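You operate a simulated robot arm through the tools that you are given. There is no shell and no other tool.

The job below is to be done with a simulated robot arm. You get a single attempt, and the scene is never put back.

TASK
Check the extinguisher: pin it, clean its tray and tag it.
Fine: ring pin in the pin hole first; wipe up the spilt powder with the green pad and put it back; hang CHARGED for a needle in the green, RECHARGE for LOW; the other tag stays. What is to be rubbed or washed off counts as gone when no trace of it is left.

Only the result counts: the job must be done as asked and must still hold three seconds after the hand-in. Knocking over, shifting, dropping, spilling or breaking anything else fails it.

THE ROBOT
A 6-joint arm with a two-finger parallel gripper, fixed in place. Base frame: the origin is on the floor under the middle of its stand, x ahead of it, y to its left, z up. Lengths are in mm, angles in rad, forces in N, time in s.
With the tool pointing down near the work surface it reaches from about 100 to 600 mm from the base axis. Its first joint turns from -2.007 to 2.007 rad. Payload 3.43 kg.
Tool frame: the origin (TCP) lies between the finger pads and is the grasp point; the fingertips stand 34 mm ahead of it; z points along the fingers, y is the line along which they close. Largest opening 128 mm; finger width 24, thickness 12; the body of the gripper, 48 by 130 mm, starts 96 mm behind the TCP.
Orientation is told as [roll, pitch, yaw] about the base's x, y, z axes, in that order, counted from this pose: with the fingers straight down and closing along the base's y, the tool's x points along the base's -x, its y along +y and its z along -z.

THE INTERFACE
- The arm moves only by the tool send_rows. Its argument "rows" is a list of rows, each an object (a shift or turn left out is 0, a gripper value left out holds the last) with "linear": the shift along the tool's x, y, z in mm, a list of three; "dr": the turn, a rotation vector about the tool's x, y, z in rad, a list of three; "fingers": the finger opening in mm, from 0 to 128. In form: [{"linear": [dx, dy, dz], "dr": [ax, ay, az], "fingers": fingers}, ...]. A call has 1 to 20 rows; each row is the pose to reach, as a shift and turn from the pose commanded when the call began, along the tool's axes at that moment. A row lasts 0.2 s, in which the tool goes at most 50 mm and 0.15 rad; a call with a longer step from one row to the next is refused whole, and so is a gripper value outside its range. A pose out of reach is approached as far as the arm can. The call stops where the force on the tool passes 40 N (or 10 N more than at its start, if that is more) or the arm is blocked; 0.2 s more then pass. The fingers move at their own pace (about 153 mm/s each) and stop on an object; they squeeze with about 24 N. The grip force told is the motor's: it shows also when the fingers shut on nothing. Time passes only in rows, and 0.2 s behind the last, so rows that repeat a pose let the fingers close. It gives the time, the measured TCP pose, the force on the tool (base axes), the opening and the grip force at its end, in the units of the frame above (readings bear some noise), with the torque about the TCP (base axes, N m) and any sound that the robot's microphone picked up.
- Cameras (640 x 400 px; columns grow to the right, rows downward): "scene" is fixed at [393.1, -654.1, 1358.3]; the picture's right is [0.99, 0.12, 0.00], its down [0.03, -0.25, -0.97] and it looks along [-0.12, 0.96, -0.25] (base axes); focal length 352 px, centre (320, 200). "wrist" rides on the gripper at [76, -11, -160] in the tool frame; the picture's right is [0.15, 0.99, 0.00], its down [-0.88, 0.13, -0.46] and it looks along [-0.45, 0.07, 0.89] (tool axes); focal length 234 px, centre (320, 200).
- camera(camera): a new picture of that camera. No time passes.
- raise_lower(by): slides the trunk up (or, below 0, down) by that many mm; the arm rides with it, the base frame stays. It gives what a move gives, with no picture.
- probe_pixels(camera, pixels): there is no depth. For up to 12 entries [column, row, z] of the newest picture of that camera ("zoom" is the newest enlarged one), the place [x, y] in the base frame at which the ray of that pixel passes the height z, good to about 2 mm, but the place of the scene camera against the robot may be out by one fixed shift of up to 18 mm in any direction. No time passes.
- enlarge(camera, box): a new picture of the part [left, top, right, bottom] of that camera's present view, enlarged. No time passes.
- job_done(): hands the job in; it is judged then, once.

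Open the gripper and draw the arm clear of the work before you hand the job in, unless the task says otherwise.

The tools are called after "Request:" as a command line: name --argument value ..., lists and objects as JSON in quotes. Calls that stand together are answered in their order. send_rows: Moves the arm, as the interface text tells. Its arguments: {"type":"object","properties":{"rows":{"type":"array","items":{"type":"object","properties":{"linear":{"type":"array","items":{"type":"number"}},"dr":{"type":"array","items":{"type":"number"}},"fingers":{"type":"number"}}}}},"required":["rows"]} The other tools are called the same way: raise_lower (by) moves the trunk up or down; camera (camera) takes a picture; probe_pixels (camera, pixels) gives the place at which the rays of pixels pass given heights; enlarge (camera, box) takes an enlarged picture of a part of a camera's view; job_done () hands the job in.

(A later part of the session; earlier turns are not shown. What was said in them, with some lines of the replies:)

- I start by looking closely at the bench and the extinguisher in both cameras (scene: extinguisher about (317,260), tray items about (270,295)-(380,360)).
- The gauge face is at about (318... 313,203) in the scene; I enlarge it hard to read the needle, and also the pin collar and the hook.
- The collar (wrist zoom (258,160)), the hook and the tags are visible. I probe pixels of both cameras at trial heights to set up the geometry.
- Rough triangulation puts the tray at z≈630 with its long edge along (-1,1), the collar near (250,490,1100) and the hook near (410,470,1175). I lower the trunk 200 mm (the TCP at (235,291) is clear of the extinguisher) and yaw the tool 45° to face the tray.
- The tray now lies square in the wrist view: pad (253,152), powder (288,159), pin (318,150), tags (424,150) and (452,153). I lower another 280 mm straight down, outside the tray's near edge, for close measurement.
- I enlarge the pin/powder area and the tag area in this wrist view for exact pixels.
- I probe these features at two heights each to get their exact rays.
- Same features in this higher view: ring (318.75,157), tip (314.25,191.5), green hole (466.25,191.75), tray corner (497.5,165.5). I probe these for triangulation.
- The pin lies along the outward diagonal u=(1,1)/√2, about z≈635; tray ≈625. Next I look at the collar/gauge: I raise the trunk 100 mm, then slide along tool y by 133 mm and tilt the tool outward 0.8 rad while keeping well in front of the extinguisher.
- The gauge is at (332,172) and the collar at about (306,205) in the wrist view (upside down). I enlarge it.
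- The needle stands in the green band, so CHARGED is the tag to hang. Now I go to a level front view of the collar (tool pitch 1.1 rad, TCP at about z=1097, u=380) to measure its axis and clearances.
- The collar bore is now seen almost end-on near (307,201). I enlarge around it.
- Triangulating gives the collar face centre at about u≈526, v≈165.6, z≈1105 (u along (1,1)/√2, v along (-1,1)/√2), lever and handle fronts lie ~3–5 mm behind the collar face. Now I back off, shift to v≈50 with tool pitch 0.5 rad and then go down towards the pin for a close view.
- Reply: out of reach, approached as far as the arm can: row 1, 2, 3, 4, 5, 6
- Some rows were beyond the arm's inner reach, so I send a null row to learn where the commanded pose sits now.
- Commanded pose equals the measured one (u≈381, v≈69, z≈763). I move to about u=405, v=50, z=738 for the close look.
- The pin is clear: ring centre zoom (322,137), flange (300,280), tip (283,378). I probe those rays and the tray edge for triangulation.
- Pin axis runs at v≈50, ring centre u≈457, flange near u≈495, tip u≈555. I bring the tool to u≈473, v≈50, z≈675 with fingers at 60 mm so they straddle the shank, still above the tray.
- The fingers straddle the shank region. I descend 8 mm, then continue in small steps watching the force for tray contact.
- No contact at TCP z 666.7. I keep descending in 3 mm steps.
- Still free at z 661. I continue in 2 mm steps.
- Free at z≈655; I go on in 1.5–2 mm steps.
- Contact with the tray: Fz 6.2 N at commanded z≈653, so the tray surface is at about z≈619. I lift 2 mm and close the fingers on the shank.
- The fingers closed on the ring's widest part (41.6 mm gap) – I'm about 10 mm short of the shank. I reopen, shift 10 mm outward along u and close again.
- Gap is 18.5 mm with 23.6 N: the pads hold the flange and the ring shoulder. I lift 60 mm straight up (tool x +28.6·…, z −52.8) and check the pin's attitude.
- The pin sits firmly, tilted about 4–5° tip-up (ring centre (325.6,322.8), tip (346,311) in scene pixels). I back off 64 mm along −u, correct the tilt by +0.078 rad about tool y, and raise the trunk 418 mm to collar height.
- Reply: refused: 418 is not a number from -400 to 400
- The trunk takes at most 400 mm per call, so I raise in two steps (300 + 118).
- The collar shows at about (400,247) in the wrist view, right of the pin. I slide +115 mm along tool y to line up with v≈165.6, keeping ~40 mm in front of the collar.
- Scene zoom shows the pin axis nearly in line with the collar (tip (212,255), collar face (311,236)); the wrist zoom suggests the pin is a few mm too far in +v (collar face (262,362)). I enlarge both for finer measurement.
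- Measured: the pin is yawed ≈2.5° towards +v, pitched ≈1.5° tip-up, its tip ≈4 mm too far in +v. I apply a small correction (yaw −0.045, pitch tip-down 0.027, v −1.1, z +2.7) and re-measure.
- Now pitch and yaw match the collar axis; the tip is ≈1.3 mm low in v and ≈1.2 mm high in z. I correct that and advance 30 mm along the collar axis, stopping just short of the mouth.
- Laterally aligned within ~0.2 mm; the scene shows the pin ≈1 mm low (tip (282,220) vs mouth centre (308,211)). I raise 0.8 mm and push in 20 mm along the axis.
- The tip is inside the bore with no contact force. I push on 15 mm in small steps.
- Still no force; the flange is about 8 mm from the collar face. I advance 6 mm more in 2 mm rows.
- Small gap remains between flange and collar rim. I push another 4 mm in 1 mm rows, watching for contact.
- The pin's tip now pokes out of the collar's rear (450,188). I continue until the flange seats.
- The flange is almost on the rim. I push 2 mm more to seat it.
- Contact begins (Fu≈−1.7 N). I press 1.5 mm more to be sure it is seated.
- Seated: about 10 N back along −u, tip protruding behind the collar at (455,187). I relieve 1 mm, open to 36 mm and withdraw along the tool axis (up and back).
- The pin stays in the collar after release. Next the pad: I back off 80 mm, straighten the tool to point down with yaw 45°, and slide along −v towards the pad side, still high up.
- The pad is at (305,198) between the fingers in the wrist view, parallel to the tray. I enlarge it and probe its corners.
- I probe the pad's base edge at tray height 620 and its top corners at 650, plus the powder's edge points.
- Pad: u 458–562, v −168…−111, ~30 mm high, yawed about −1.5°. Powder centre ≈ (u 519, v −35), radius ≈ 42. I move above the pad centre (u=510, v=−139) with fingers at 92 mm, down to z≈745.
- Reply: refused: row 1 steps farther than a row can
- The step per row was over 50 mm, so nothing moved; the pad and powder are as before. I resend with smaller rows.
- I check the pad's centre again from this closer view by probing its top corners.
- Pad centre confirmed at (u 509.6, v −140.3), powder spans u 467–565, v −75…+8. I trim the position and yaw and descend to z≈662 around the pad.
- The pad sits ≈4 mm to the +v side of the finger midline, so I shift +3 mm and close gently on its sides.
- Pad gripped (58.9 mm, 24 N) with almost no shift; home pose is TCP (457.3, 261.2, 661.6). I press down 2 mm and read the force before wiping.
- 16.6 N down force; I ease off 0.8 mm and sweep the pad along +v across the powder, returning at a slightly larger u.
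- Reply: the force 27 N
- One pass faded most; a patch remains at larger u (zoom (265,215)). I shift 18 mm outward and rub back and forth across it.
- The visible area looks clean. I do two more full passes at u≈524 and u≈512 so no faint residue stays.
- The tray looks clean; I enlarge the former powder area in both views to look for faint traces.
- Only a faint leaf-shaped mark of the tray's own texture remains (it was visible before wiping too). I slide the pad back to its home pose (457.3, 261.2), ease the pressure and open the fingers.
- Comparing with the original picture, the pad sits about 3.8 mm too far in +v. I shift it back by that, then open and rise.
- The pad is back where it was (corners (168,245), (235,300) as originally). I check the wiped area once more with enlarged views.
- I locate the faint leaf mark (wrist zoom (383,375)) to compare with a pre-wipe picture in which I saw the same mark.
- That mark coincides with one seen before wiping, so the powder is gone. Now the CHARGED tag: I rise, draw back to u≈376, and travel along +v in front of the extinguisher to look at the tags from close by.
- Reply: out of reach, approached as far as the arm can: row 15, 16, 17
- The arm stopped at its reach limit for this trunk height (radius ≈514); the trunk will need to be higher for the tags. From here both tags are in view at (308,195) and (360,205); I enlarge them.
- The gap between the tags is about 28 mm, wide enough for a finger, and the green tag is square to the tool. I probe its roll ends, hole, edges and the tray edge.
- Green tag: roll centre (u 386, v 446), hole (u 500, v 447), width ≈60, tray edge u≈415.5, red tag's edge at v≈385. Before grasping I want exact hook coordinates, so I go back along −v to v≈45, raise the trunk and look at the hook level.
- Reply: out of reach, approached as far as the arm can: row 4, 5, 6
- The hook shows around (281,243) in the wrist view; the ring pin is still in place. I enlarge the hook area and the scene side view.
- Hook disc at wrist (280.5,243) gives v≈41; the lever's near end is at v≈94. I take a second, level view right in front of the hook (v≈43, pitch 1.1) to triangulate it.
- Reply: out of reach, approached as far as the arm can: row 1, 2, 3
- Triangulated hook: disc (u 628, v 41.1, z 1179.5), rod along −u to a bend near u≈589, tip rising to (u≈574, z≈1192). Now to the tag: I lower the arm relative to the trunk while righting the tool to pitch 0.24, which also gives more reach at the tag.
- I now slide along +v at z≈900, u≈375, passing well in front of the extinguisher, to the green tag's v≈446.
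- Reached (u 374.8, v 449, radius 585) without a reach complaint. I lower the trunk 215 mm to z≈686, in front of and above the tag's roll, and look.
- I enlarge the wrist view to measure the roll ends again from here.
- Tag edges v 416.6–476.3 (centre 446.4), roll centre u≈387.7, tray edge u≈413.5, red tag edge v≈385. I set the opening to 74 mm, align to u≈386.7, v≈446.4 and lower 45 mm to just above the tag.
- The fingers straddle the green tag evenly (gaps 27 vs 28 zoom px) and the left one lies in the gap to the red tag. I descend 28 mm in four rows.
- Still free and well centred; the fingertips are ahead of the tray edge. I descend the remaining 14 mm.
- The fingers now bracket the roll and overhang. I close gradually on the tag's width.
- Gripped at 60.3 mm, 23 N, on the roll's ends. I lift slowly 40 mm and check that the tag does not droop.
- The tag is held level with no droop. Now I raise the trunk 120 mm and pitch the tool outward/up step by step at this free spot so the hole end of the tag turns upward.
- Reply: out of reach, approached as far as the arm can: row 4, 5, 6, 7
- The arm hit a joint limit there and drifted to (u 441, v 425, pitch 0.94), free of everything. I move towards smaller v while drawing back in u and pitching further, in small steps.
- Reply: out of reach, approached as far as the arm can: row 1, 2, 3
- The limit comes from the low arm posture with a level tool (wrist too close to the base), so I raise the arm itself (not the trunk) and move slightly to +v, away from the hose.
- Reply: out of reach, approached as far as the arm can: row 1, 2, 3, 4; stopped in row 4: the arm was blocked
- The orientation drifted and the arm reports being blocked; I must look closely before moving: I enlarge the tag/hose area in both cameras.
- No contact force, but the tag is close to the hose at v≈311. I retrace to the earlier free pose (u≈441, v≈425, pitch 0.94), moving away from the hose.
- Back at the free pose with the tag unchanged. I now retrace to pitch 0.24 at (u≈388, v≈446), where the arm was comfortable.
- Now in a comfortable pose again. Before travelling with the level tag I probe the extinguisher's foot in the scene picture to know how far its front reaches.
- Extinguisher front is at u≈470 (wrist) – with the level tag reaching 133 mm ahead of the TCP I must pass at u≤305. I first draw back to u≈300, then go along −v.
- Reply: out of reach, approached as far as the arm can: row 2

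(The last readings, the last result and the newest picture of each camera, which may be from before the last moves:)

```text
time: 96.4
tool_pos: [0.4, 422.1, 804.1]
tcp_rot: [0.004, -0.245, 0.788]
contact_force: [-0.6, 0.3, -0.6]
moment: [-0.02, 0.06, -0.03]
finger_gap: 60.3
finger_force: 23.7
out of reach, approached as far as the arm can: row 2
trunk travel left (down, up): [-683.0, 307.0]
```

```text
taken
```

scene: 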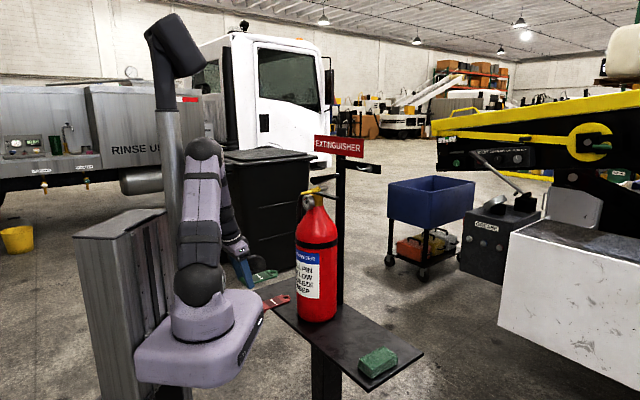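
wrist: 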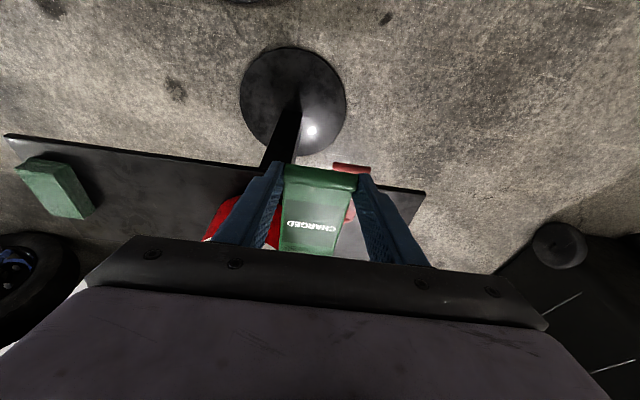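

At (u 299, v 298). I continue along −v past the extinguisher's front with ~37 mm clearance.

Request:
send_rows --rows '[{"linear": [0, -35, 0], "fingers": 50}, {"linear": [0, -70, 0]}, {"linear": [0, -105, 0]}, {"linear": [0, -130, 0]}]'

Request:
camera --camera "scene"

Request:
camera --camera "wrist"

```text
time: 97.4
tool_pos: [93.1, 329.1, 803.5]
tcp_rot: [0.002, -0.242, 0.785]
contact_force: [-0.7, 0.6, -0.7]
moment: [-0.04, 0.04, 0.01]
finger_gap: 60.4
finger_force: 23.8
trunk travel left (down, up): [-683.0, 307.0]
```

```text
taken
```

scene: 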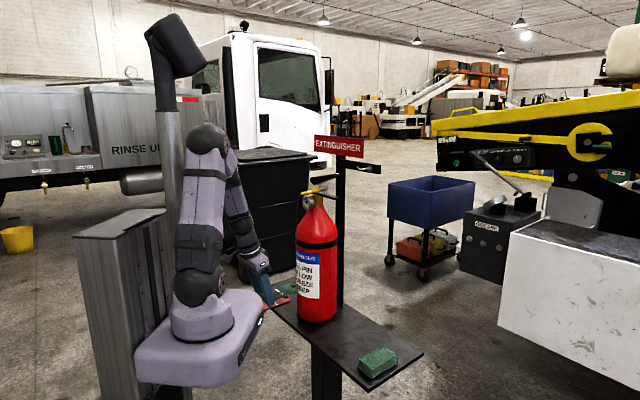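

```text
taken
```

wrist: 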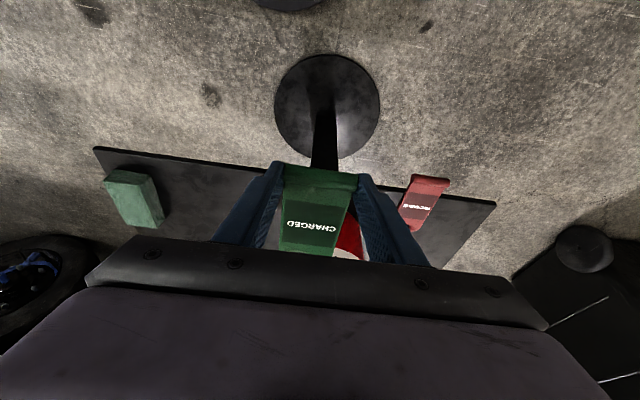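

Clear, at (u 298.5, v 167). I continue to v≈41.

Request:
send_rows --rows '[{"linear": [0, -35, 0], "fingers": 50}, {"linear": [0, -70, 0]}, {"linear": [0, -105, 0]}, {"linear": [0, -126, 0]}]'

Request:
camera --camera "scene"

```text
time: 98.4
tool_pos: [192.9, 257.2, 805.5]
tcp_rot: [0.002, -0.241, 0.785]
contact_force: [0.6, 0.4, -1.4]
moment: [-0.03, 0.04, 0.0]
finger_gap: 60.4
finger_force: 24.2
out of reach, approached as far as the arm can: row 3, 4
trunk travel left (down, up): [-683.0, 307.0]
```

```text
taken
```

scene: 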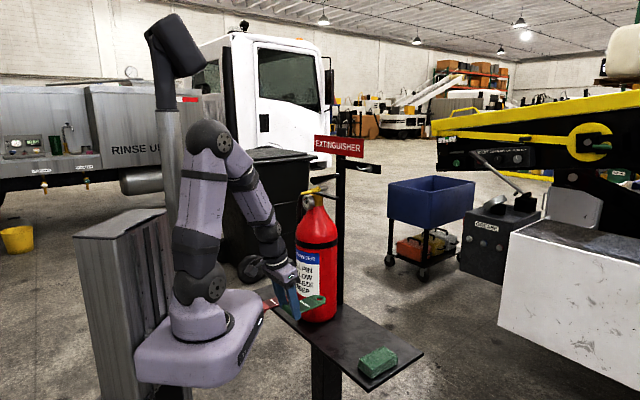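

Now at (u 318, v 45.5), past the extinguisher. I move out to u≈450, raise the arm and pitch the tag upward in this free region.

Request:
send_rows --rows '[{"linear": [-43.7, -1.5, 10.7], "fingers": 50}, {"linear": [-87.4, -3, 21.5], "dr": [0, -0.05, 0]}, {"linear": [-126.2, -4.4, 31], "dr": [0, -0.15, 0]}, {"linear": [-136.2, -4.4, -9.8], "dr": [0, -0.28, 0]}, {"linear": [-146.3, -4.4, -50.6], "dr": [0, -0.41, 0]}, {"linear": [-156, -4.4, -90.4], "dr": [0, -0.55, 0]}, {"linear": [-156, -4.4, -90.4], "dr": [0, -0.68, 0]}]'

Request:
camera --camera "scene"

Request:
camera --camera "wrist"

```text
time: 100.0
tool_pos: [286.1, 348.9, 933.4]
tcp_rot: [0.001, -0.92, 0.785]
contact_force: [0.5, -0.7, -0.2]
moment: [-0.04, 0.01, -0.03]
finger_gap: 60.2
finger_force: 24.0
trunk travel left (down, up): [-683.0, 307.0]
```

```text
taken
```

scene: 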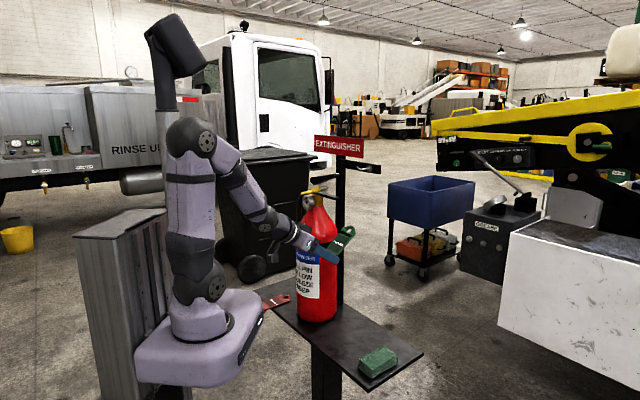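

```text
taken
```

wrist: 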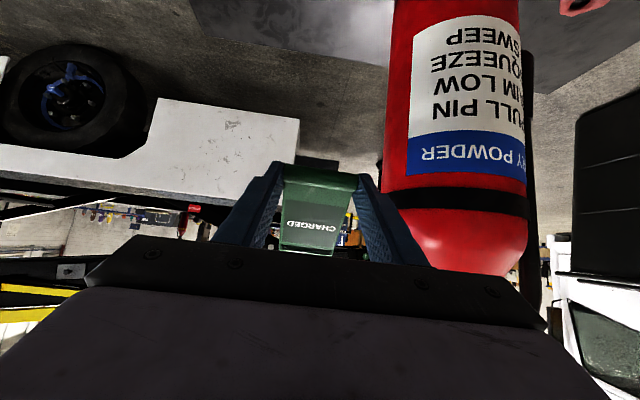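

No reach problems here (u 449, v 44, pitch 0.92). I continue pitching to about 1.64 rad while moving out to u≈480.

Request:
send_rows --rows '[{"linear": [-6, -0.5, 8], "dr": [0, -0.12, 0], "fingers": 50}, {"linear": [-12, -1, 16], "dr": [0, -0.24, 0]}, {"linear": [-18.2, -1.5, 23.9], "dr": [0, -0.36, 0]}, {"linear": [-18.2, -2, 23.9], "dr": [0, -0.48, 0]}, {"linear": [-18.2, -2.5, 23.9], "dr": [0, -0.6, 0]}, {"linear": [-18.2, -3, 23.9], "dr": [0, -0.72, 0]}]'

Request:
camera --camera "scene"

Request:
camera --camera "wrist"

```text
time: 101.4
tool_pos: [308.6, 403.1, 987.5]
tcp_rot: [-2.505, -1.51, -3.002]
contact_force: [3.2, 3.7, -4.3]
moment: [-0.57, 0.41, -0.1]
finger_gap: 60.4
finger_force: 24.1
out of reach, approached as far as the arm can: row 1, 2, 3, 4, 5, 6
trunk travel left (down, up): [-683.0, 307.0]
```

```text
taken
```

scene: 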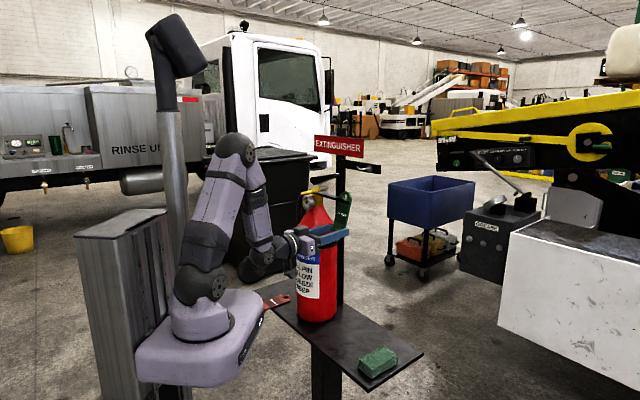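

```text
taken
```

wrist: 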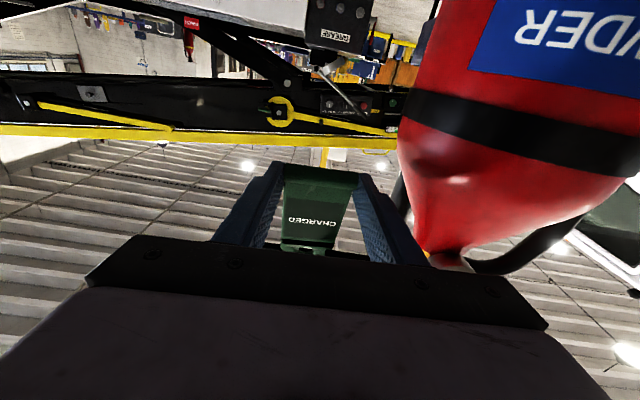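

The arm drifted again and there is a ~6.5 N contact (Fz −4.3): probably the tag's top touches the handle's end. I look closely before moving.

Request:
enlarge --camera "scene" --box '[280, 175, 376, 250]'

Request:
enlarge --camera "wrist" --box '[250, 130, 450, 265]'

```text
5.33 times, centred on (328, 212) of scene
```

zoom: 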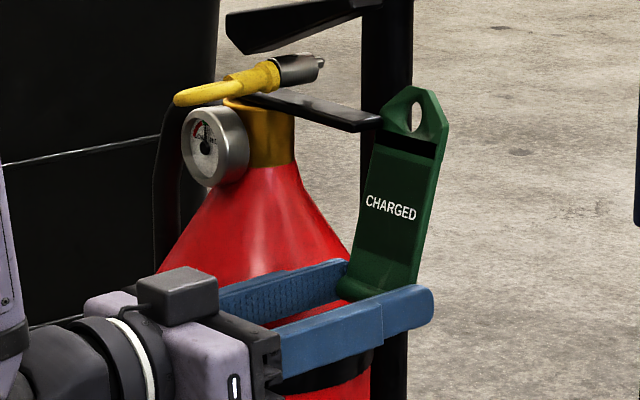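

```text
2.96 times, centred on (350, 198) of wrist
```

zoom: 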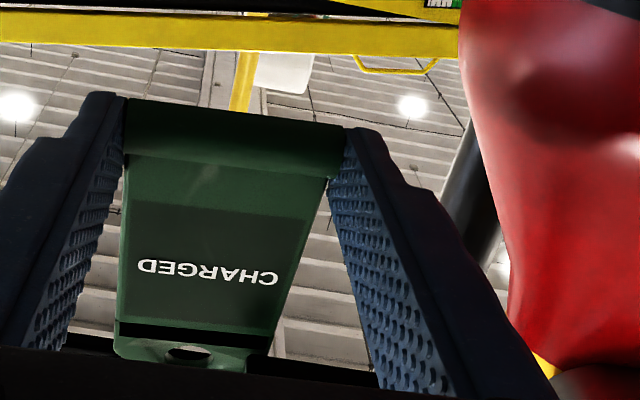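

The tag's +v edge touches the handle's free end (moment fits a force ~130 mm above the TCP). The orientation is already the wanted one (tool level, heading 45°). I move away in −v and slightly outward, where reach is better.

Request:
send_rows --rows '[{"linear": [0, -8, 6], "fingers": 50}, {"linear": [0, -16, 12]}, {"linear": [0, -26, 18]}]'

Request:
enlarge --camera "scene" --box '[280, 175, 376, 250]'

Request:
enlarge --camera "wrist" --box '[250, 130, 450, 265]'

```text
time: 102.2
tool_pos: [331.3, 409.9, 1008.4]
tcp_rot: [-2.94, -1.503, -2.566]
contact_force: [0.0, -1.0, -0.9]
moment: [0.0, -0.03, 0.02]
finger_gap: 60.3
finger_force: 24.2
out of reach, approached as far as the arm can: row 1, 2, 3
trunk travel left (down, up): [-683.0, 307.0]
```

```text
5.33 times, centred on (328, 212) of scene
```

zoom: 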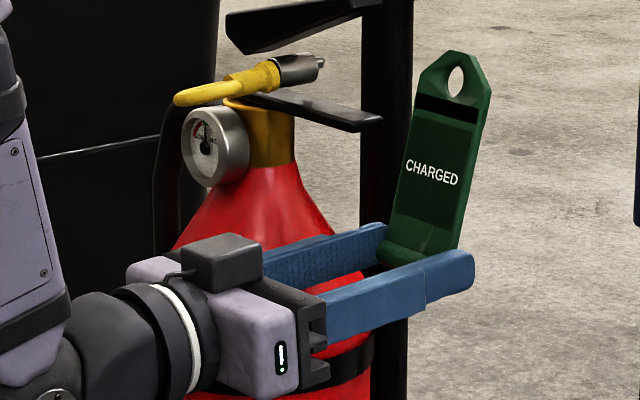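

```text
2.96 times, centred on (350, 198) of wrist
```

zoom: 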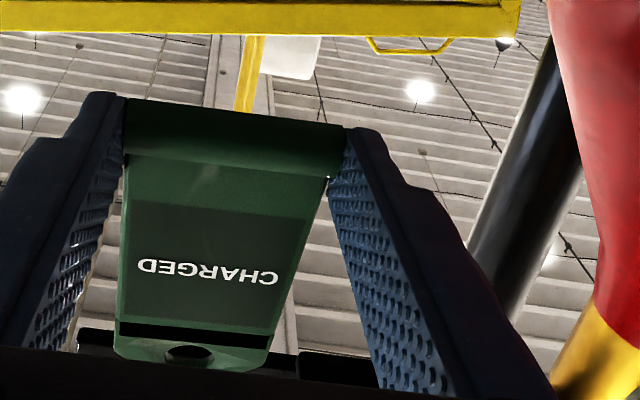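

Contact is gone and nothing else moved. The reach problem is the low arm posture with a level tool; I first shift to v≈42, u≈531 (larger radius), then lower the trunk so the arm works higher relative to its base.

Request:
send_rows --rows '[{"linear": [0, -5, 4], "fingers": 50}, {"linear": [0, -10, 8]}, {"linear": [0, -14, 10]}]'

Request:
enlarge --camera "scene" --box '[280, 165, 390, 240]'

```text
time: 103.0
tool_pos: [344.2, 413.8, 1016.9]
tcp_rot: [-3.027, -1.503, -2.473]
contact_force: [0.5, 0.2, -1.1]
moment: [-0.01, 0.01, -0.02]
finger_gap: 60.2
finger_force: 23.6
out of reach, approached as far as the arm can: row 1, 2, 3
trunk travel left (down, up): [-683.0, 307.0]
```

```text
5.33 times, centred on (335, 202) of scene
```

zoom: 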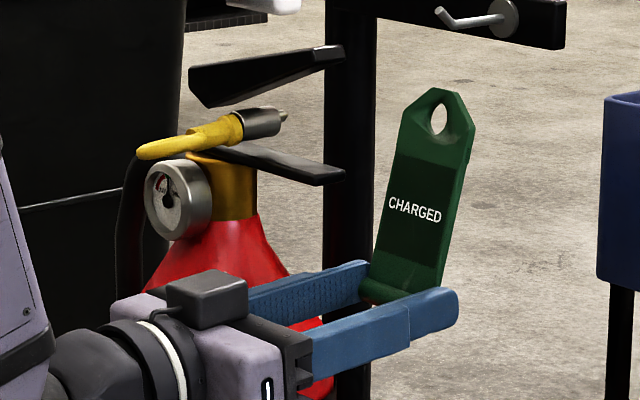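

At (u 536, v 49, z 1017), free. I lower the trunk 150 mm (the column v 0–115, u<600 below is clear) and then raise the arm again.

Request:
raise_lower --by -150

Request:
send_rows --rows '[{"linear": [-20, 0, 0], "fingers": 50}, {"linear": [-40, 0, 0]}, {"linear": [-60, 0, 0]}]'

Request:
enlarge --camera "scene" --box '[280, 195, 390, 270]'

```text
time: 104.7
tool_pos: [343.7, 414.4, 867.2]
tcp_rot: [-3.029, -1.5, -2.472]
contact_force: [0.2, 0.6, -0.8]
moment: [-0.03, 0.04, 0.0]
finger_gap: 60.1
finger_force: 23.9
trunk travel left (down, up): [-533.0, 457.0]
```

```text
time: 105.5
tool_pos: [340.9, 411.4, 927.0]
tcp_rot: [-3.022, -1.504, -2.478]
contact_force: [0.1, -0.2, -0.3]
moment: [-0.03, 0.0, 0.0]
finger_gap: 60.2
finger_force: 23.7
trunk travel left (down, up): [-533.0, 457.0]
```

```text
5.33 times, centred on (335, 232) of scene
```

zoom: 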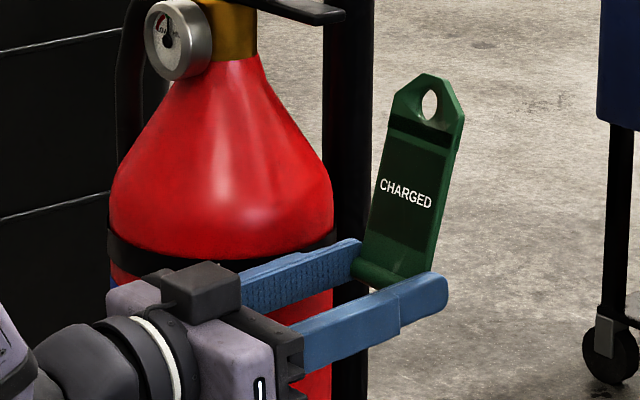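

No reach complaint now (u 532, v 50, z 927). I go up another 60 mm and shift v to ≈41.

Request:
send_rows --rows '[{"linear": [-20, -3, 1.3], "fingers": 50}, {"linear": [-40, -6, 2.6]}, {"linear": [-60, -8.8, 4]}]'

Request:
camera --camera "wrist"

Request:
enlarge --camera "scene" --box '[295, 155, 405, 230]'

```text
time: 106.3
tool_pos: [345.5, 404.5, 986.8]
tcp_rot: [-3.031, -1.503, -2.47]
contact_force: [0.3, -0.1, -0.8]
moment: [-0.04, 0.02, -0.01]
finger_gap: 60.4
finger_force: 24.1
trunk travel left (down, up): [-533.0, 457.0]
```

```text
taken
```

wrist: 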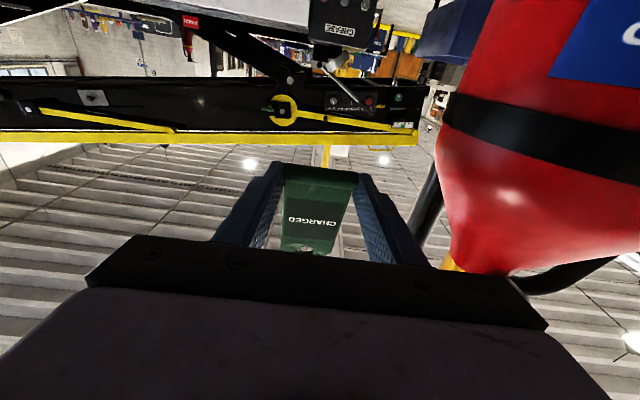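

```text
5.33 times, centred on (350, 192) of scene
```

zoom: 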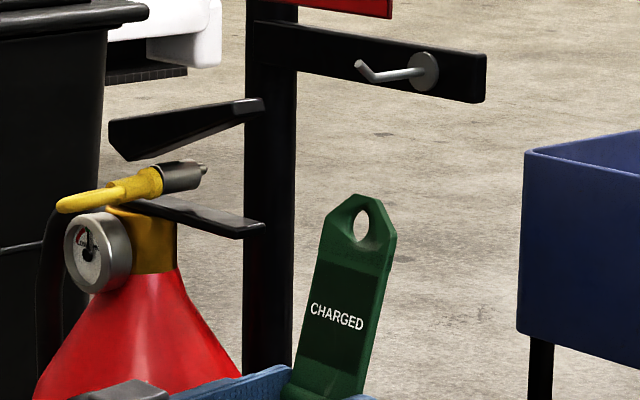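

Hook tip is at zoom (358,66) and the tag's hole at (361,226). I draw back 28 mm and raise the arm ≈90 mm so the hole comes in front of the hook tip.

Request:
send_rows --rows '[{"linear": [-1.9, 0, -27.9], "fingers": 50}, {"linear": [-31.9, 0, -25.9]}, {"linear": [-61.9, 0, -23.9]}, {"linear": [-91.9, 0, -21.9]}]'

Request:
camera --camera "wrist"

Request:
enlarge --camera "scene" --box '[320, 150, 400, 200]'

```text
time: 107.3
tool_pos: [328.6, 393.6, 1078.0]
tcp_rot: [-3.022, -1.502, -2.481]
contact_force: [0.2, 0.0, -0.3]
moment: [-0.02, 0.03, -0.01]
finger_gap: 60.6
finger_force: 24.4
out of reach, approached as far as the arm can: row 4
trunk travel left (down, up): [-533.0, 457.0]
```

```text
taken
```

wrist: 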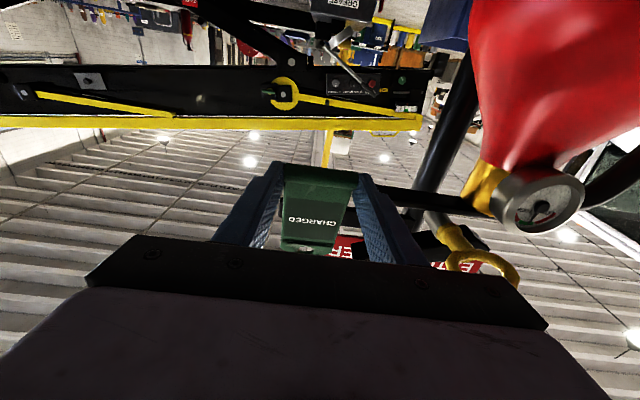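

```text
8.00 times, centred on (360, 175) of scene
```

zoom: 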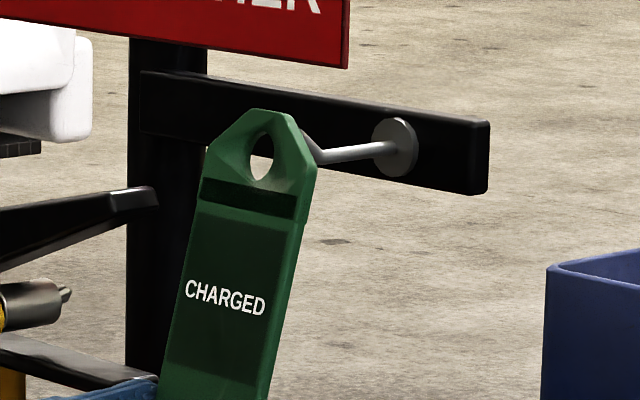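

The hole (zoom (262,155)) is just in front of the hook tip (hidden behind the tag at about (297,135)); v drifted to 46. I correct v by −4.9, raise 7 mm and go 4 mm outward, still ahead of the tip.

Request:
send_rows --rows '[{"linear": [-3.4, -2.4, 2.2], "fingers": 50}, {"linear": [-6.7, -4.9, 4.5]}]'

Request:
enlarge --camera "scene" --box '[336, 152, 384, 182]'

Request:
enlarge --camera "wrist" --box '[260, 190, 380, 265]'

```text
time: 107.9
tool_pos: [335.4, 391.8, 1083.1]
tcp_rot: [-3.029, -1.503, -2.47]
contact_force: [-0.5, 0.2, -0.1]
moment: [0.01, 0.02, 0.0]
finger_gap: 60.3
finger_force: 24.0
trunk travel left (down, up): [-533.0, 457.0]
```

```text
13.33 times, centred on (360, 167) of scene
```

zoom: 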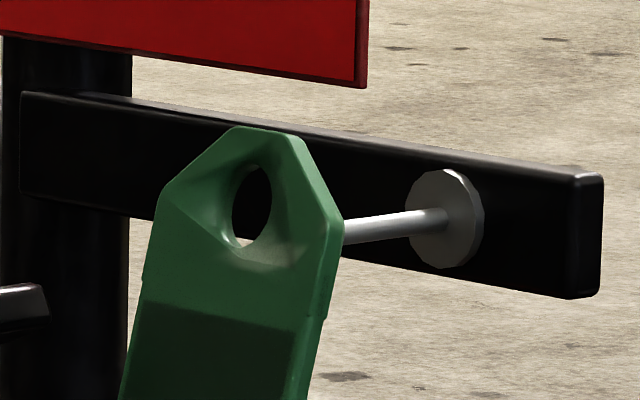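

```text
5.33 times, centred on (320, 228) of wrist
```

zoom: 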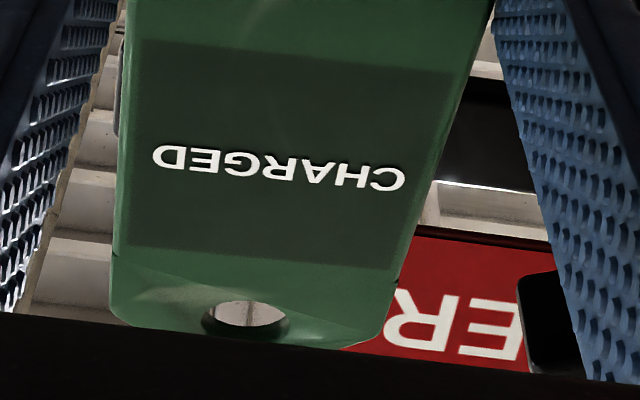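

The hole (zoom (252,203)) needs ≈9.6 mm more in u to meet the hook tip (≈(281,199)), height already fits; wrist ray check gives hole v≈39.2 vs hook 41.2. I shift v +1.7 and advance 10 mm.

Request:
send_rows --rows '[{"linear": [0.2, 1.7, 3], "fingers": 50}, {"linear": [0.4, 1.7, 6]}, {"linear": [0.66, 1.7, 10]}]'

Request:
enlarge --camera "scene" --box '[336, 152, 384, 182]'

Request:
enlarge --camera "wrist" --box '[260, 190, 380, 265]'

```text
time: 108.7
tool_pos: [341.4, 400.1, 1082.3]
tcp_rot: [-3.025, -1.502, -2.476]
contact_force: [0.1, -0.6, 0.7]
moment: [0.0, 0.02, 0.02]
finger_gap: 60.2
finger_force: 24.3
trunk travel left (down, up): [-533.0, 457.0]
```

```text
13.33 times, centred on (360, 167) of scene
```

zoom: 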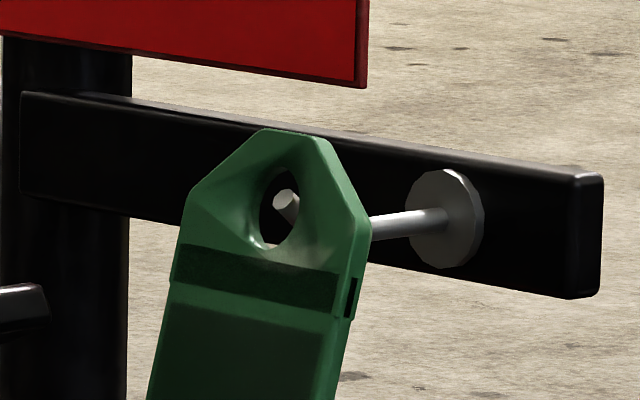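

```text
5.33 times, centred on (320, 228) of wrist
```

zoom: 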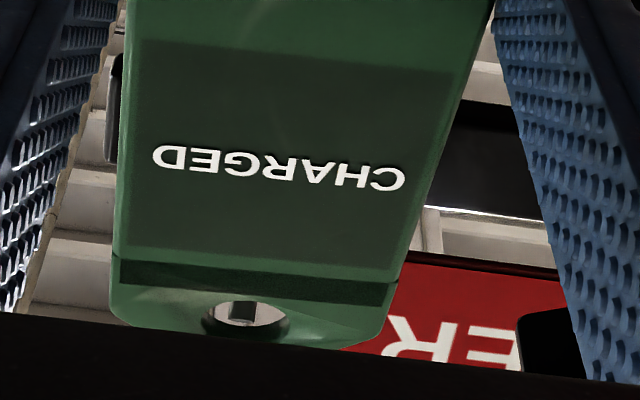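

The hook tip is now seen inside the hole in both views (scene (284,205), wrist (242,310)). I follow the tip's slope: 8 mm outward and 6 mm down.

Request:
send_rows --rows '[{"linear": [3.2, 0, 3.8], "fingers": 50}, {"linear": [6.5, 0, 7.6]}]'

Request:
enlarge --camera "scene" --box '[336, 152, 384, 182]'

Request:
enlarge --camera "wrist" --box '[260, 190, 380, 265]'

```text
time: 109.3
tool_pos: [347.1, 407.0, 1075.6]
tcp_rot: [-3.04, -1.504, -2.463]
contact_force: [0.0, 0.2, -0.9]
moment: [-0.01, -0.04, 0.02]
finger_gap: 60.2
finger_force: 24.2
trunk travel left (down, up): [-533.0, 457.0]
```

```text
13.33 times, centred on (360, 167) of scene
```

zoom: 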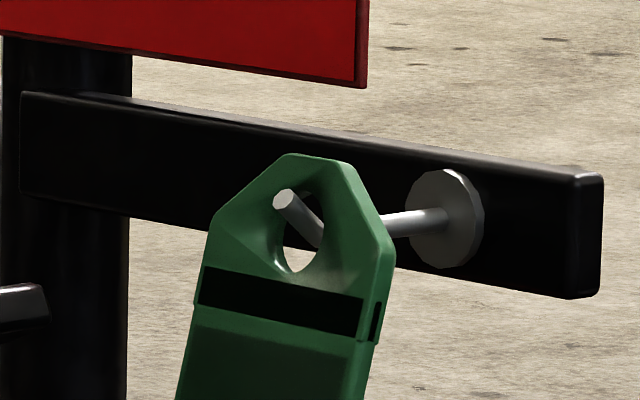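

```text
5.33 times, centred on (320, 228) of wrist
```

zoom: 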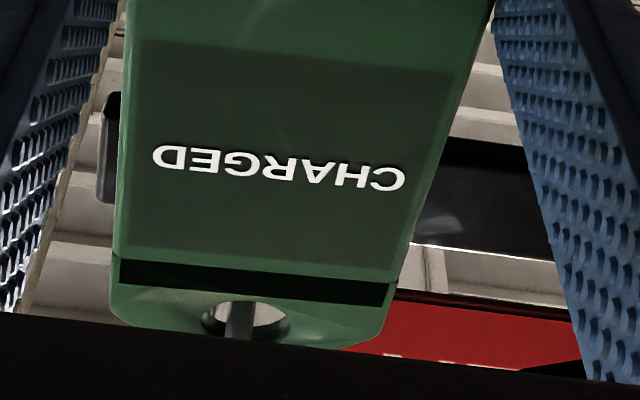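

The tip protrudes through the hole with no force. I continue 10 mm outward, nearly level, past the bend.

Request:
send_rows --rows '[{"linear": [0.8, 0, 5], "fingers": 50}, {"linear": [1.66, 0, 9.9]}]'

Request:
enlarge --camera "scene" --box '[336, 152, 384, 182]'

Request:
enlarge --camera "wrist" --box '[260, 190, 380, 265]'

```text
time: 109.9
tool_pos: [353.3, 413.9, 1073.9]
tcp_rot: [-3.032, -1.501, -2.469]
contact_force: [-0.3, -0.6, -0.3]
moment: [0.01, 0.01, -0.01]
finger_gap: 60.8
finger_force: 23.4
trunk travel left (down, up): [-533.0, 457.0]
```

```text
13.33 times, centred on (360, 167) of scene
```

zoom: 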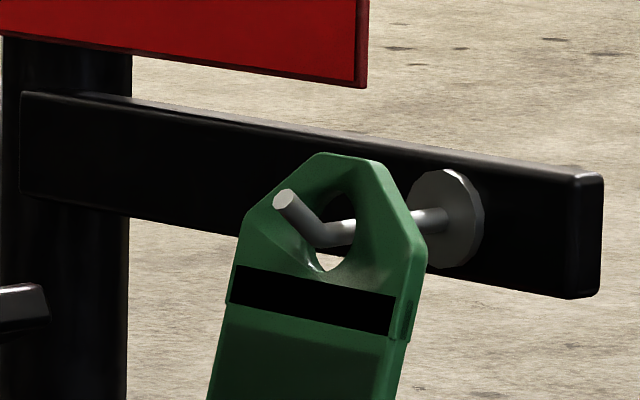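

```text
5.33 times, centred on (320, 228) of wrist
```

zoom: 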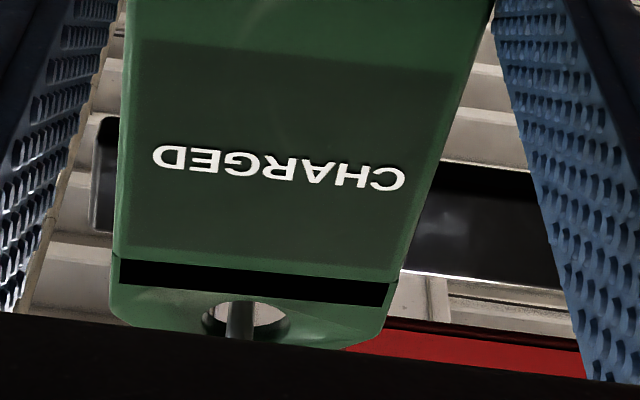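

The rod now runs through the hole with the bend in front of the tag. I go 6 mm further and lower 5 mm so the hole's upper edge comes to rest on the rod.

Request:
send_rows --rows '[{"linear": [0.4, 0, 6], "fingers": 50}, {"linear": [2.9, 0, 5.8]}, {"linear": [5.4, 0, 5.7]}]'

Request:
enlarge --camera "scene" --box '[336, 152, 384, 182]'

```text
time: 110.7
tool_pos: [358.2, 418.6, 1070.3]
tcp_rot: [-3.025, -1.5, -2.477]
contact_force: [0.0, -0.4, -0.1]
moment: [-0.02, 0.03, 0.02]
finger_gap: 60.6
finger_force: 24.3
trunk travel left (down, up): [-533.0, 457.0]
```

```text
13.33 times, centred on (360, 167) of scene
```

zoom: 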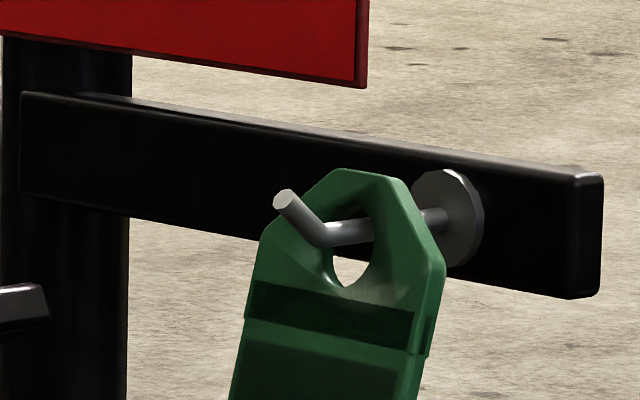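

The rod is near the top of the hole. I lower 2 mm more and check for the load transfer.

Request:
send_rows --rows '[{"linear": [1, 0, -0.1], "fingers": 50}, {"linear": [2, 0, -0.1]}]'

Request:
enlarge --camera "scene" --box '[336, 152, 384, 182]'

Request:
camera --camera "scene"

```text
time: 111.3
tool_pos: [358.4, 417.6, 1068.7]
tcp_rot: [-3.041, -1.501, -2.46]
contact_force: [0.8, 0.4, 0.4]
moment: [-0.01, -0.05, -0.06]
finger_gap: 60.4
finger_force: 23.9
trunk travel left (down, up): [-533.0, 457.0]
```

```text
13.33 times, centred on (360, 167) of scene
```

zoom: 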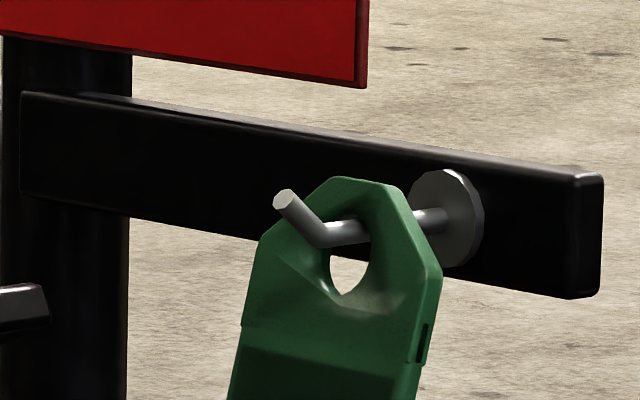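

```text
taken
```

scene: 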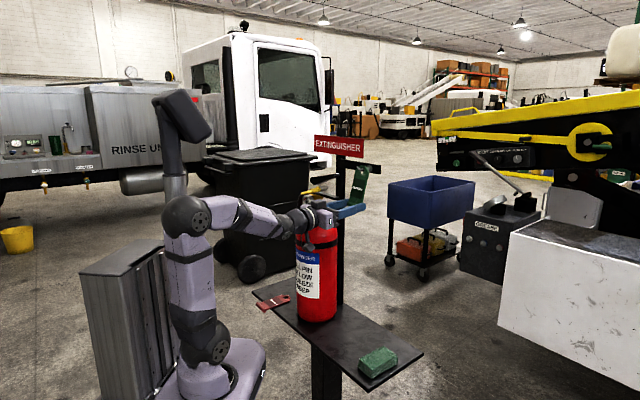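

The rod sits at the top of the hole. I lower 1.2 mm more, then open just to 70 mm (to stay clear of the handle's end) and let the tag settle.

Request:
send_rows --rows '[{"linear": [1.2, 0, 0], "fingers": 50}, {"linear": [1.2, 0, 0], "fingers": 62}, {"linear": [1.2, 0, 0], "fingers": 66}, {"linear": [1.2, 0, 0], "fingers": 70}, {"linear": [1.2, 0, 0], "fingers": 70}, {"linear": [1.2, 0, 0], "fingers": 70}]'

Request:
enlarge --camera "scene" --box '[320, 150, 400, 220]'

Request:
enlarge --camera "wrist" --box '[230, 150, 410, 265]'

```text
time: 112.7
tool_pos: [358.1, 419.0, 1066.7]
tcp_rot: [-3.03, -1.503, -2.472]
contact_force: [-0.1, 1.5, -0.4]
moment: [-0.04, -0.01, 0.01]
finger_gap: 70.0
finger_force: 0.1
trunk travel left (down, up): [-533.0, 457.0]
```

```text
5.71 times, centred on (360, 185) of scene
```

zoom: 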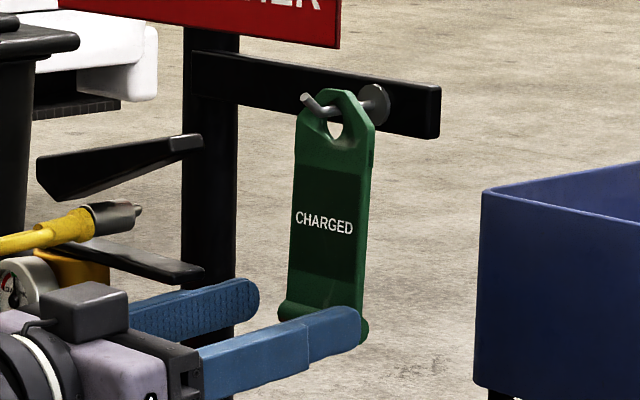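

```text
3.48 times, centred on (320, 208) of wrist
```

zoom: 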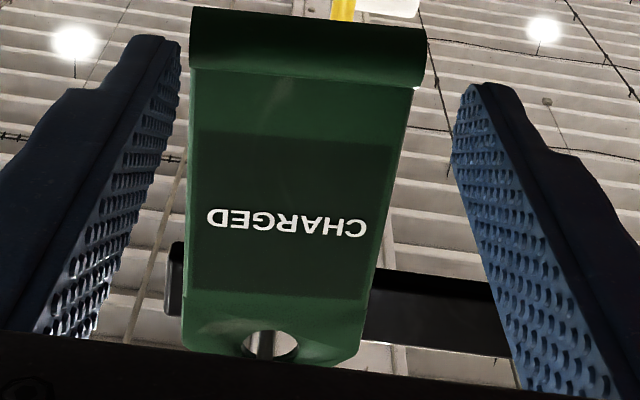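

The tag hangs freely on the hook. I withdraw straight back along the tool axis, 36 mm.

Request:
send_rows --rows '[{"linear": [0, 0, -9], "fingers": 70}, {"linear": [0, 0, -18], "fingers": 70}, {"linear": [0, 0, -27], "fingers": 70}, {"linear": [0, 0, -36], "fingers": 70}]'

Request:
enlarge --camera "scene" --box '[300, 150, 396, 220]'

Request:
camera --camera "wrist"

```text
time: 113.7
tool_pos: [332.3, 391.2, 1064.0]
tcp_rot: [-3.029, -1.501, -2.472]
contact_force: [-0.6, 0.4, -0.1]
moment: [0.01, 0.02, -0.01]
finger_gap: 70.3
finger_force: 0.1
trunk travel left (down, up): [-533.0, 457.0]
```

```text
5.71 times, centred on (348, 185) of scene
```

zoom: 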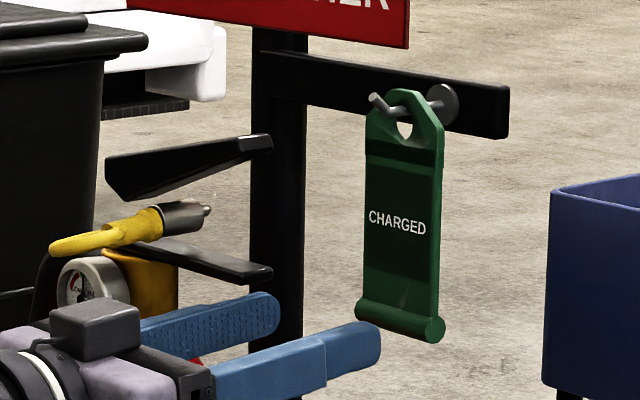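

```text
taken
```

wrist: 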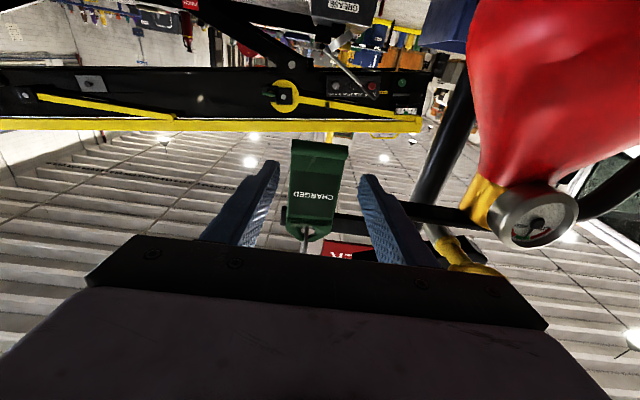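

The tag hangs still and the gripper is free of it. I lower the trunk 150 mm to get below the handle, then pitch the tool down and draw back.

Request:
raise_lower --by -150

Request:
send_rows --rows '[{"linear": [0, 0, 0], "dr": [0, 0.12, 0], "fingers": 70}, {"linear": [0, 0, -3], "dr": [0, 0.24, 0]}, {"linear": [0, 0, -6], "dr": [0, 0.36, 0]}, {"linear": [0, 0, -10], "dr": [0, 0.48, 0]}, {"linear": [0, 0, -15], "dr": [0, 0.6, 0]}, {"linear": [0, 0, -20], "dr": [0, 0.72, 0]}]'

Request:
camera --camera "scene"

```text
time: 115.5
tool_pos: [332.4, 392.0, 914.6]
tcp_rot: [-3.029, -1.503, -2.473]
contact_force: [0.2, 0.2, 0.0]
moment: [-0.02, -0.03, -0.01]
finger_gap: 70.2
finger_force: 0.0
trunk travel left (down, up): [-383.0, 607.0]
```

```text
time: 116.9
tool_pos: [318.3, 378.1, 913.7]
tcp_rot: [-0.012, -0.918, 0.794]
contact_force: [0.4, -0.1, 0.2]
moment: [-0.01, 0.03, 0.02]
finger_gap: 69.9
finger_force: 0.0
out of reach, approached as far as the arm can: row 1, 2, 3
trunk travel left (down, up): [-383.0, 607.0]
```

```text
taken
```

scene: 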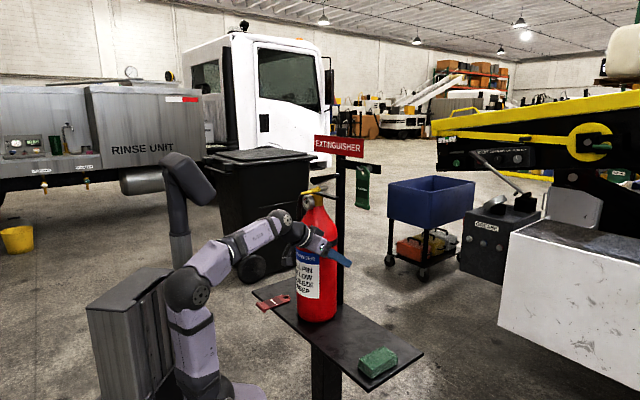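

Pitch is back to 0.92 with everything clear. I draw back 95 mm and right the tool further.

Request:
send_rows --rows '[{"linear": [10, -2, -13], "dr": [0, 0.12, 0], "fingers": 70}, {"linear": [20, -4, -26], "dr": [0, 0.24, 0]}, {"linear": [33, -6, -43], "dr": [0, 0.36, 0]}, {"linear": [46, -8, -60], "dr": [0, 0.48, 0]}, {"linear": [58, -10, -76], "dr": [0, 0.6, 0]}, {"linear": [58, -10, -76], "dr": [0, 0.72, 0]}, {"linear": [58, -10, -76], "dr": [0, 0.84, 0]}]'

Request:
camera --camera "scene"

Request:
camera --camera "wrist"

```text
time: 118.5
tool_pos: [257.0, 302.9, 913.5]
tcp_rot: [-0.008, -0.078, 0.785]
contact_force: [0.5, 0.4, 0.6]
moment: [0.02, -0.04, 0.01]
finger_gap: 69.9
finger_force: 0.1
trunk travel left (down, up): [-383.0, 607.0]
```

```text
taken
```

scene: 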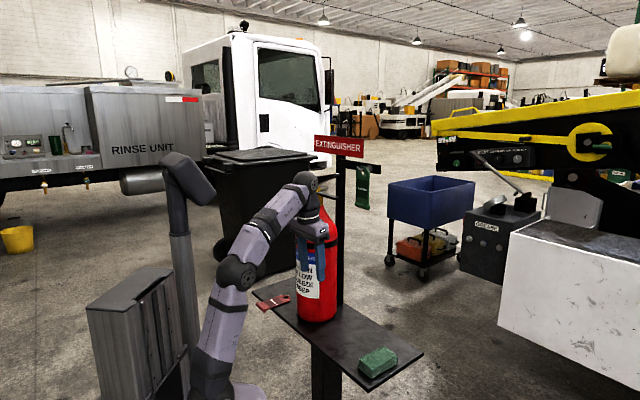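

```text
taken
```

wrist: 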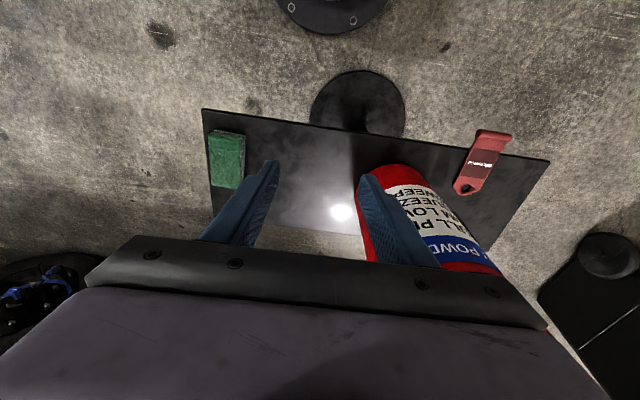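

All clear so far. I raise the trunk back to near the starting height (same column as at the start, well in front of the extinguisher) and inspect the final state.

Request:
send_rows --rows '[{"linear": [20, 0, 0], "dr": [0, 0.078, 0], "fingers": 100}, {"linear": [22, 0, 0], "dr": [0, 0.078, 0], "fingers": 100}]'

Request:
raise_lower --by 300

Request:
raise_lower --by 120

Request:
camera --camera "scene"

Request:
camera --camera "wrist"

```text
time: 119.1
tool_pos: [240.7, 287.2, 901.1]
tcp_rot: [-0.008, -0.003, 0.782]
contact_force: [0.2, 0.3, -0.2]
moment: [0.02, 0.0, 0.01]
finger_gap: 100.1
finger_force: 0.0
out of reach, approached as far as the arm can: row 1, 2
trunk travel left (down, up): [-383.0, 607.0]
```

```text
time: 122.1
tool_pos: [241.7, 287.6, 1202.2]
tcp_rot: [-0.006, -0.006, 0.782]
contact_force: [0.3, 0.8, -0.3]
moment: [0.0, 0.03, -0.01]
finger_gap: 99.9
finger_force: 0.1
trunk travel left (down, up): [-683.0, 307.0]
```

```text
time: 123.6
tool_pos: [242.7, 287.8, 1321.2]
tcp_rot: [-0.006, -0.007, 0.78]
contact_force: [-0.9, 0.0, 0.5]
moment: [-0.01, 0.0, 0.04]
finger_gap: 100.1
finger_force: 0.0
trunk travel left (down, up): [-803.0, 187.0]
```

```text
taken
```

scene: 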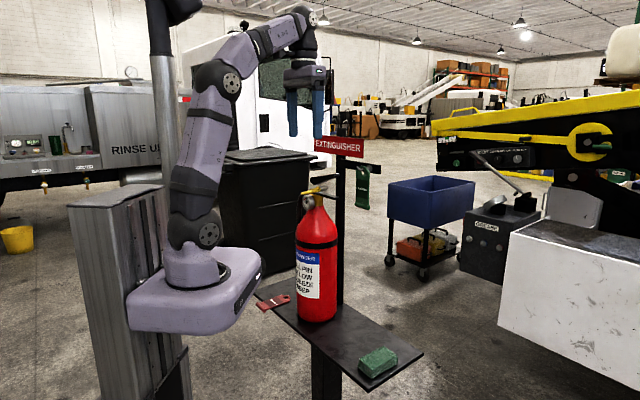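

```text
taken
```

wrist: 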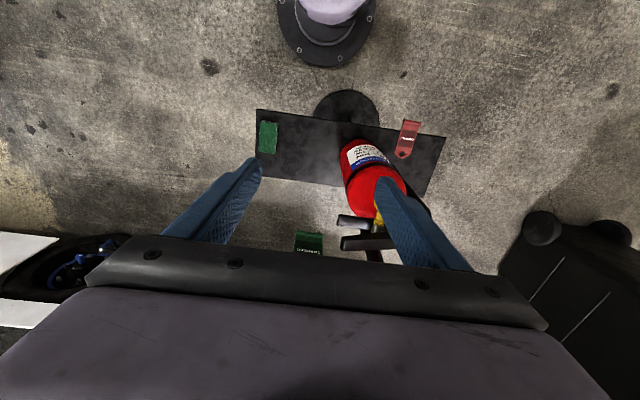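

The arm is clear. I enlarge the pin, the hanging tag, the tray and the red tag for a last check.

Request:
enlarge --camera "scene" --box '[295, 155, 391, 215]'

Request:
enlarge --camera "scene" --box '[240, 275, 432, 395]'

Request:
enlarge --camera "scene" --box '[345, 155, 385, 215]'

Request:
enlarge --camera "wrist" --box '[245, 95, 455, 215]'

```text
6.67 times, centred on (343, 185) of scene
```

zoom: 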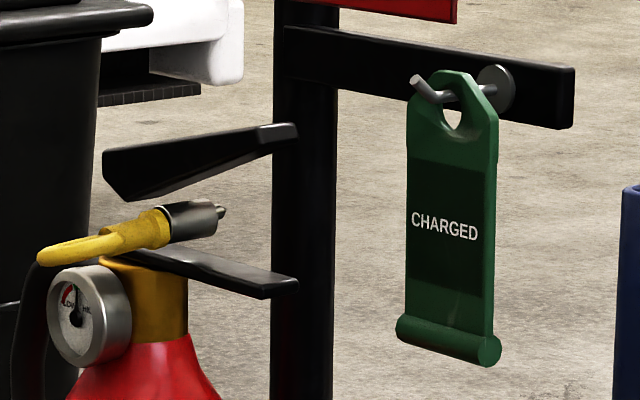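

```text
3.33 times, centred on (336, 335) of scene
```

zoom: 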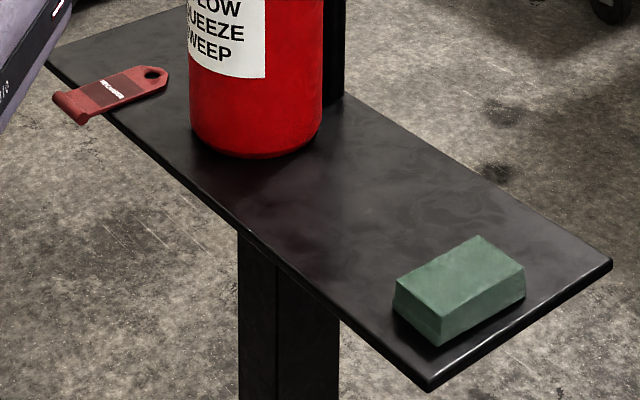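

```text
6.67 times, centred on (365, 185) of scene
```

zoom: 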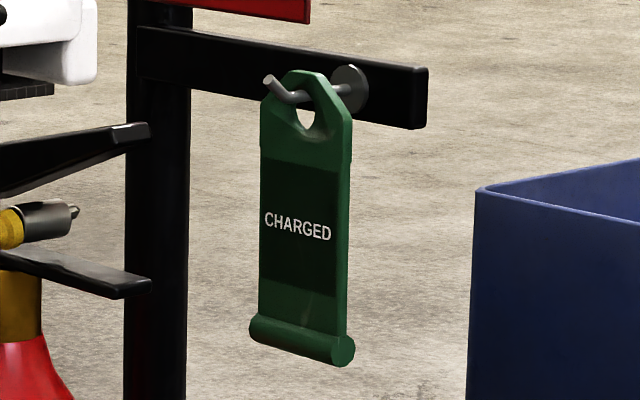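

```text
3.05 times, centred on (350, 155) of wrist
```

zoom: 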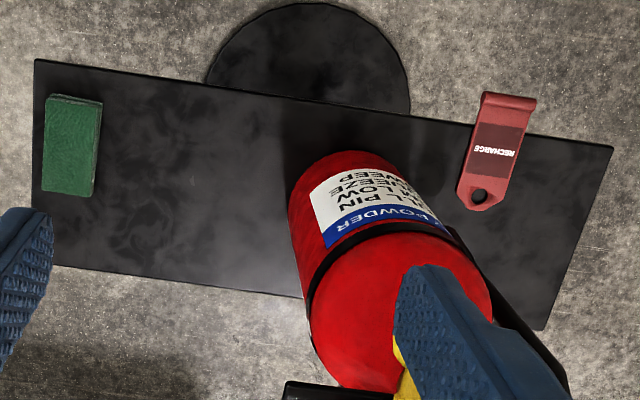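

Everything checks out: the pin sits in the collar with its tip protruding behind, the tray is clean, and the pad is back in place. CHARGED hangs on the hook, RECHARGE lies untouched, and the arm is clear with the gripper open. I hand in the job.

Request:
job_done

```text
The job is handed in.
```

The extinguisher job is done and handed in; I haven't been told the verdict.

- **Pin:** the ring pin went in first. It sits fully in the pin hole with its tip showing behind, and it stayed there through the rest of the job.
- **Tray:** I wiped the powder up with the green pad and put the pad back within about a millimetre of its original place. Close-up views show no powder left. One faint mark remains on the tray; it lines up with a mark I saw there before wiping, so I took it as part of the surface.
- **Tag:** the gauge needle stands in the green, so CHARGED hangs on the hook. RECHARGE was not touched.

While I was carrying the CHARGED tag to the hook, its edge touched the free end of the extinguisher's handle with a force of about 6.5 N. I backed off. In the pictures afterwards, the extinguisher and the pin were where they had been.

The gripper is open and the arm is back near its starting height, clear of the work.
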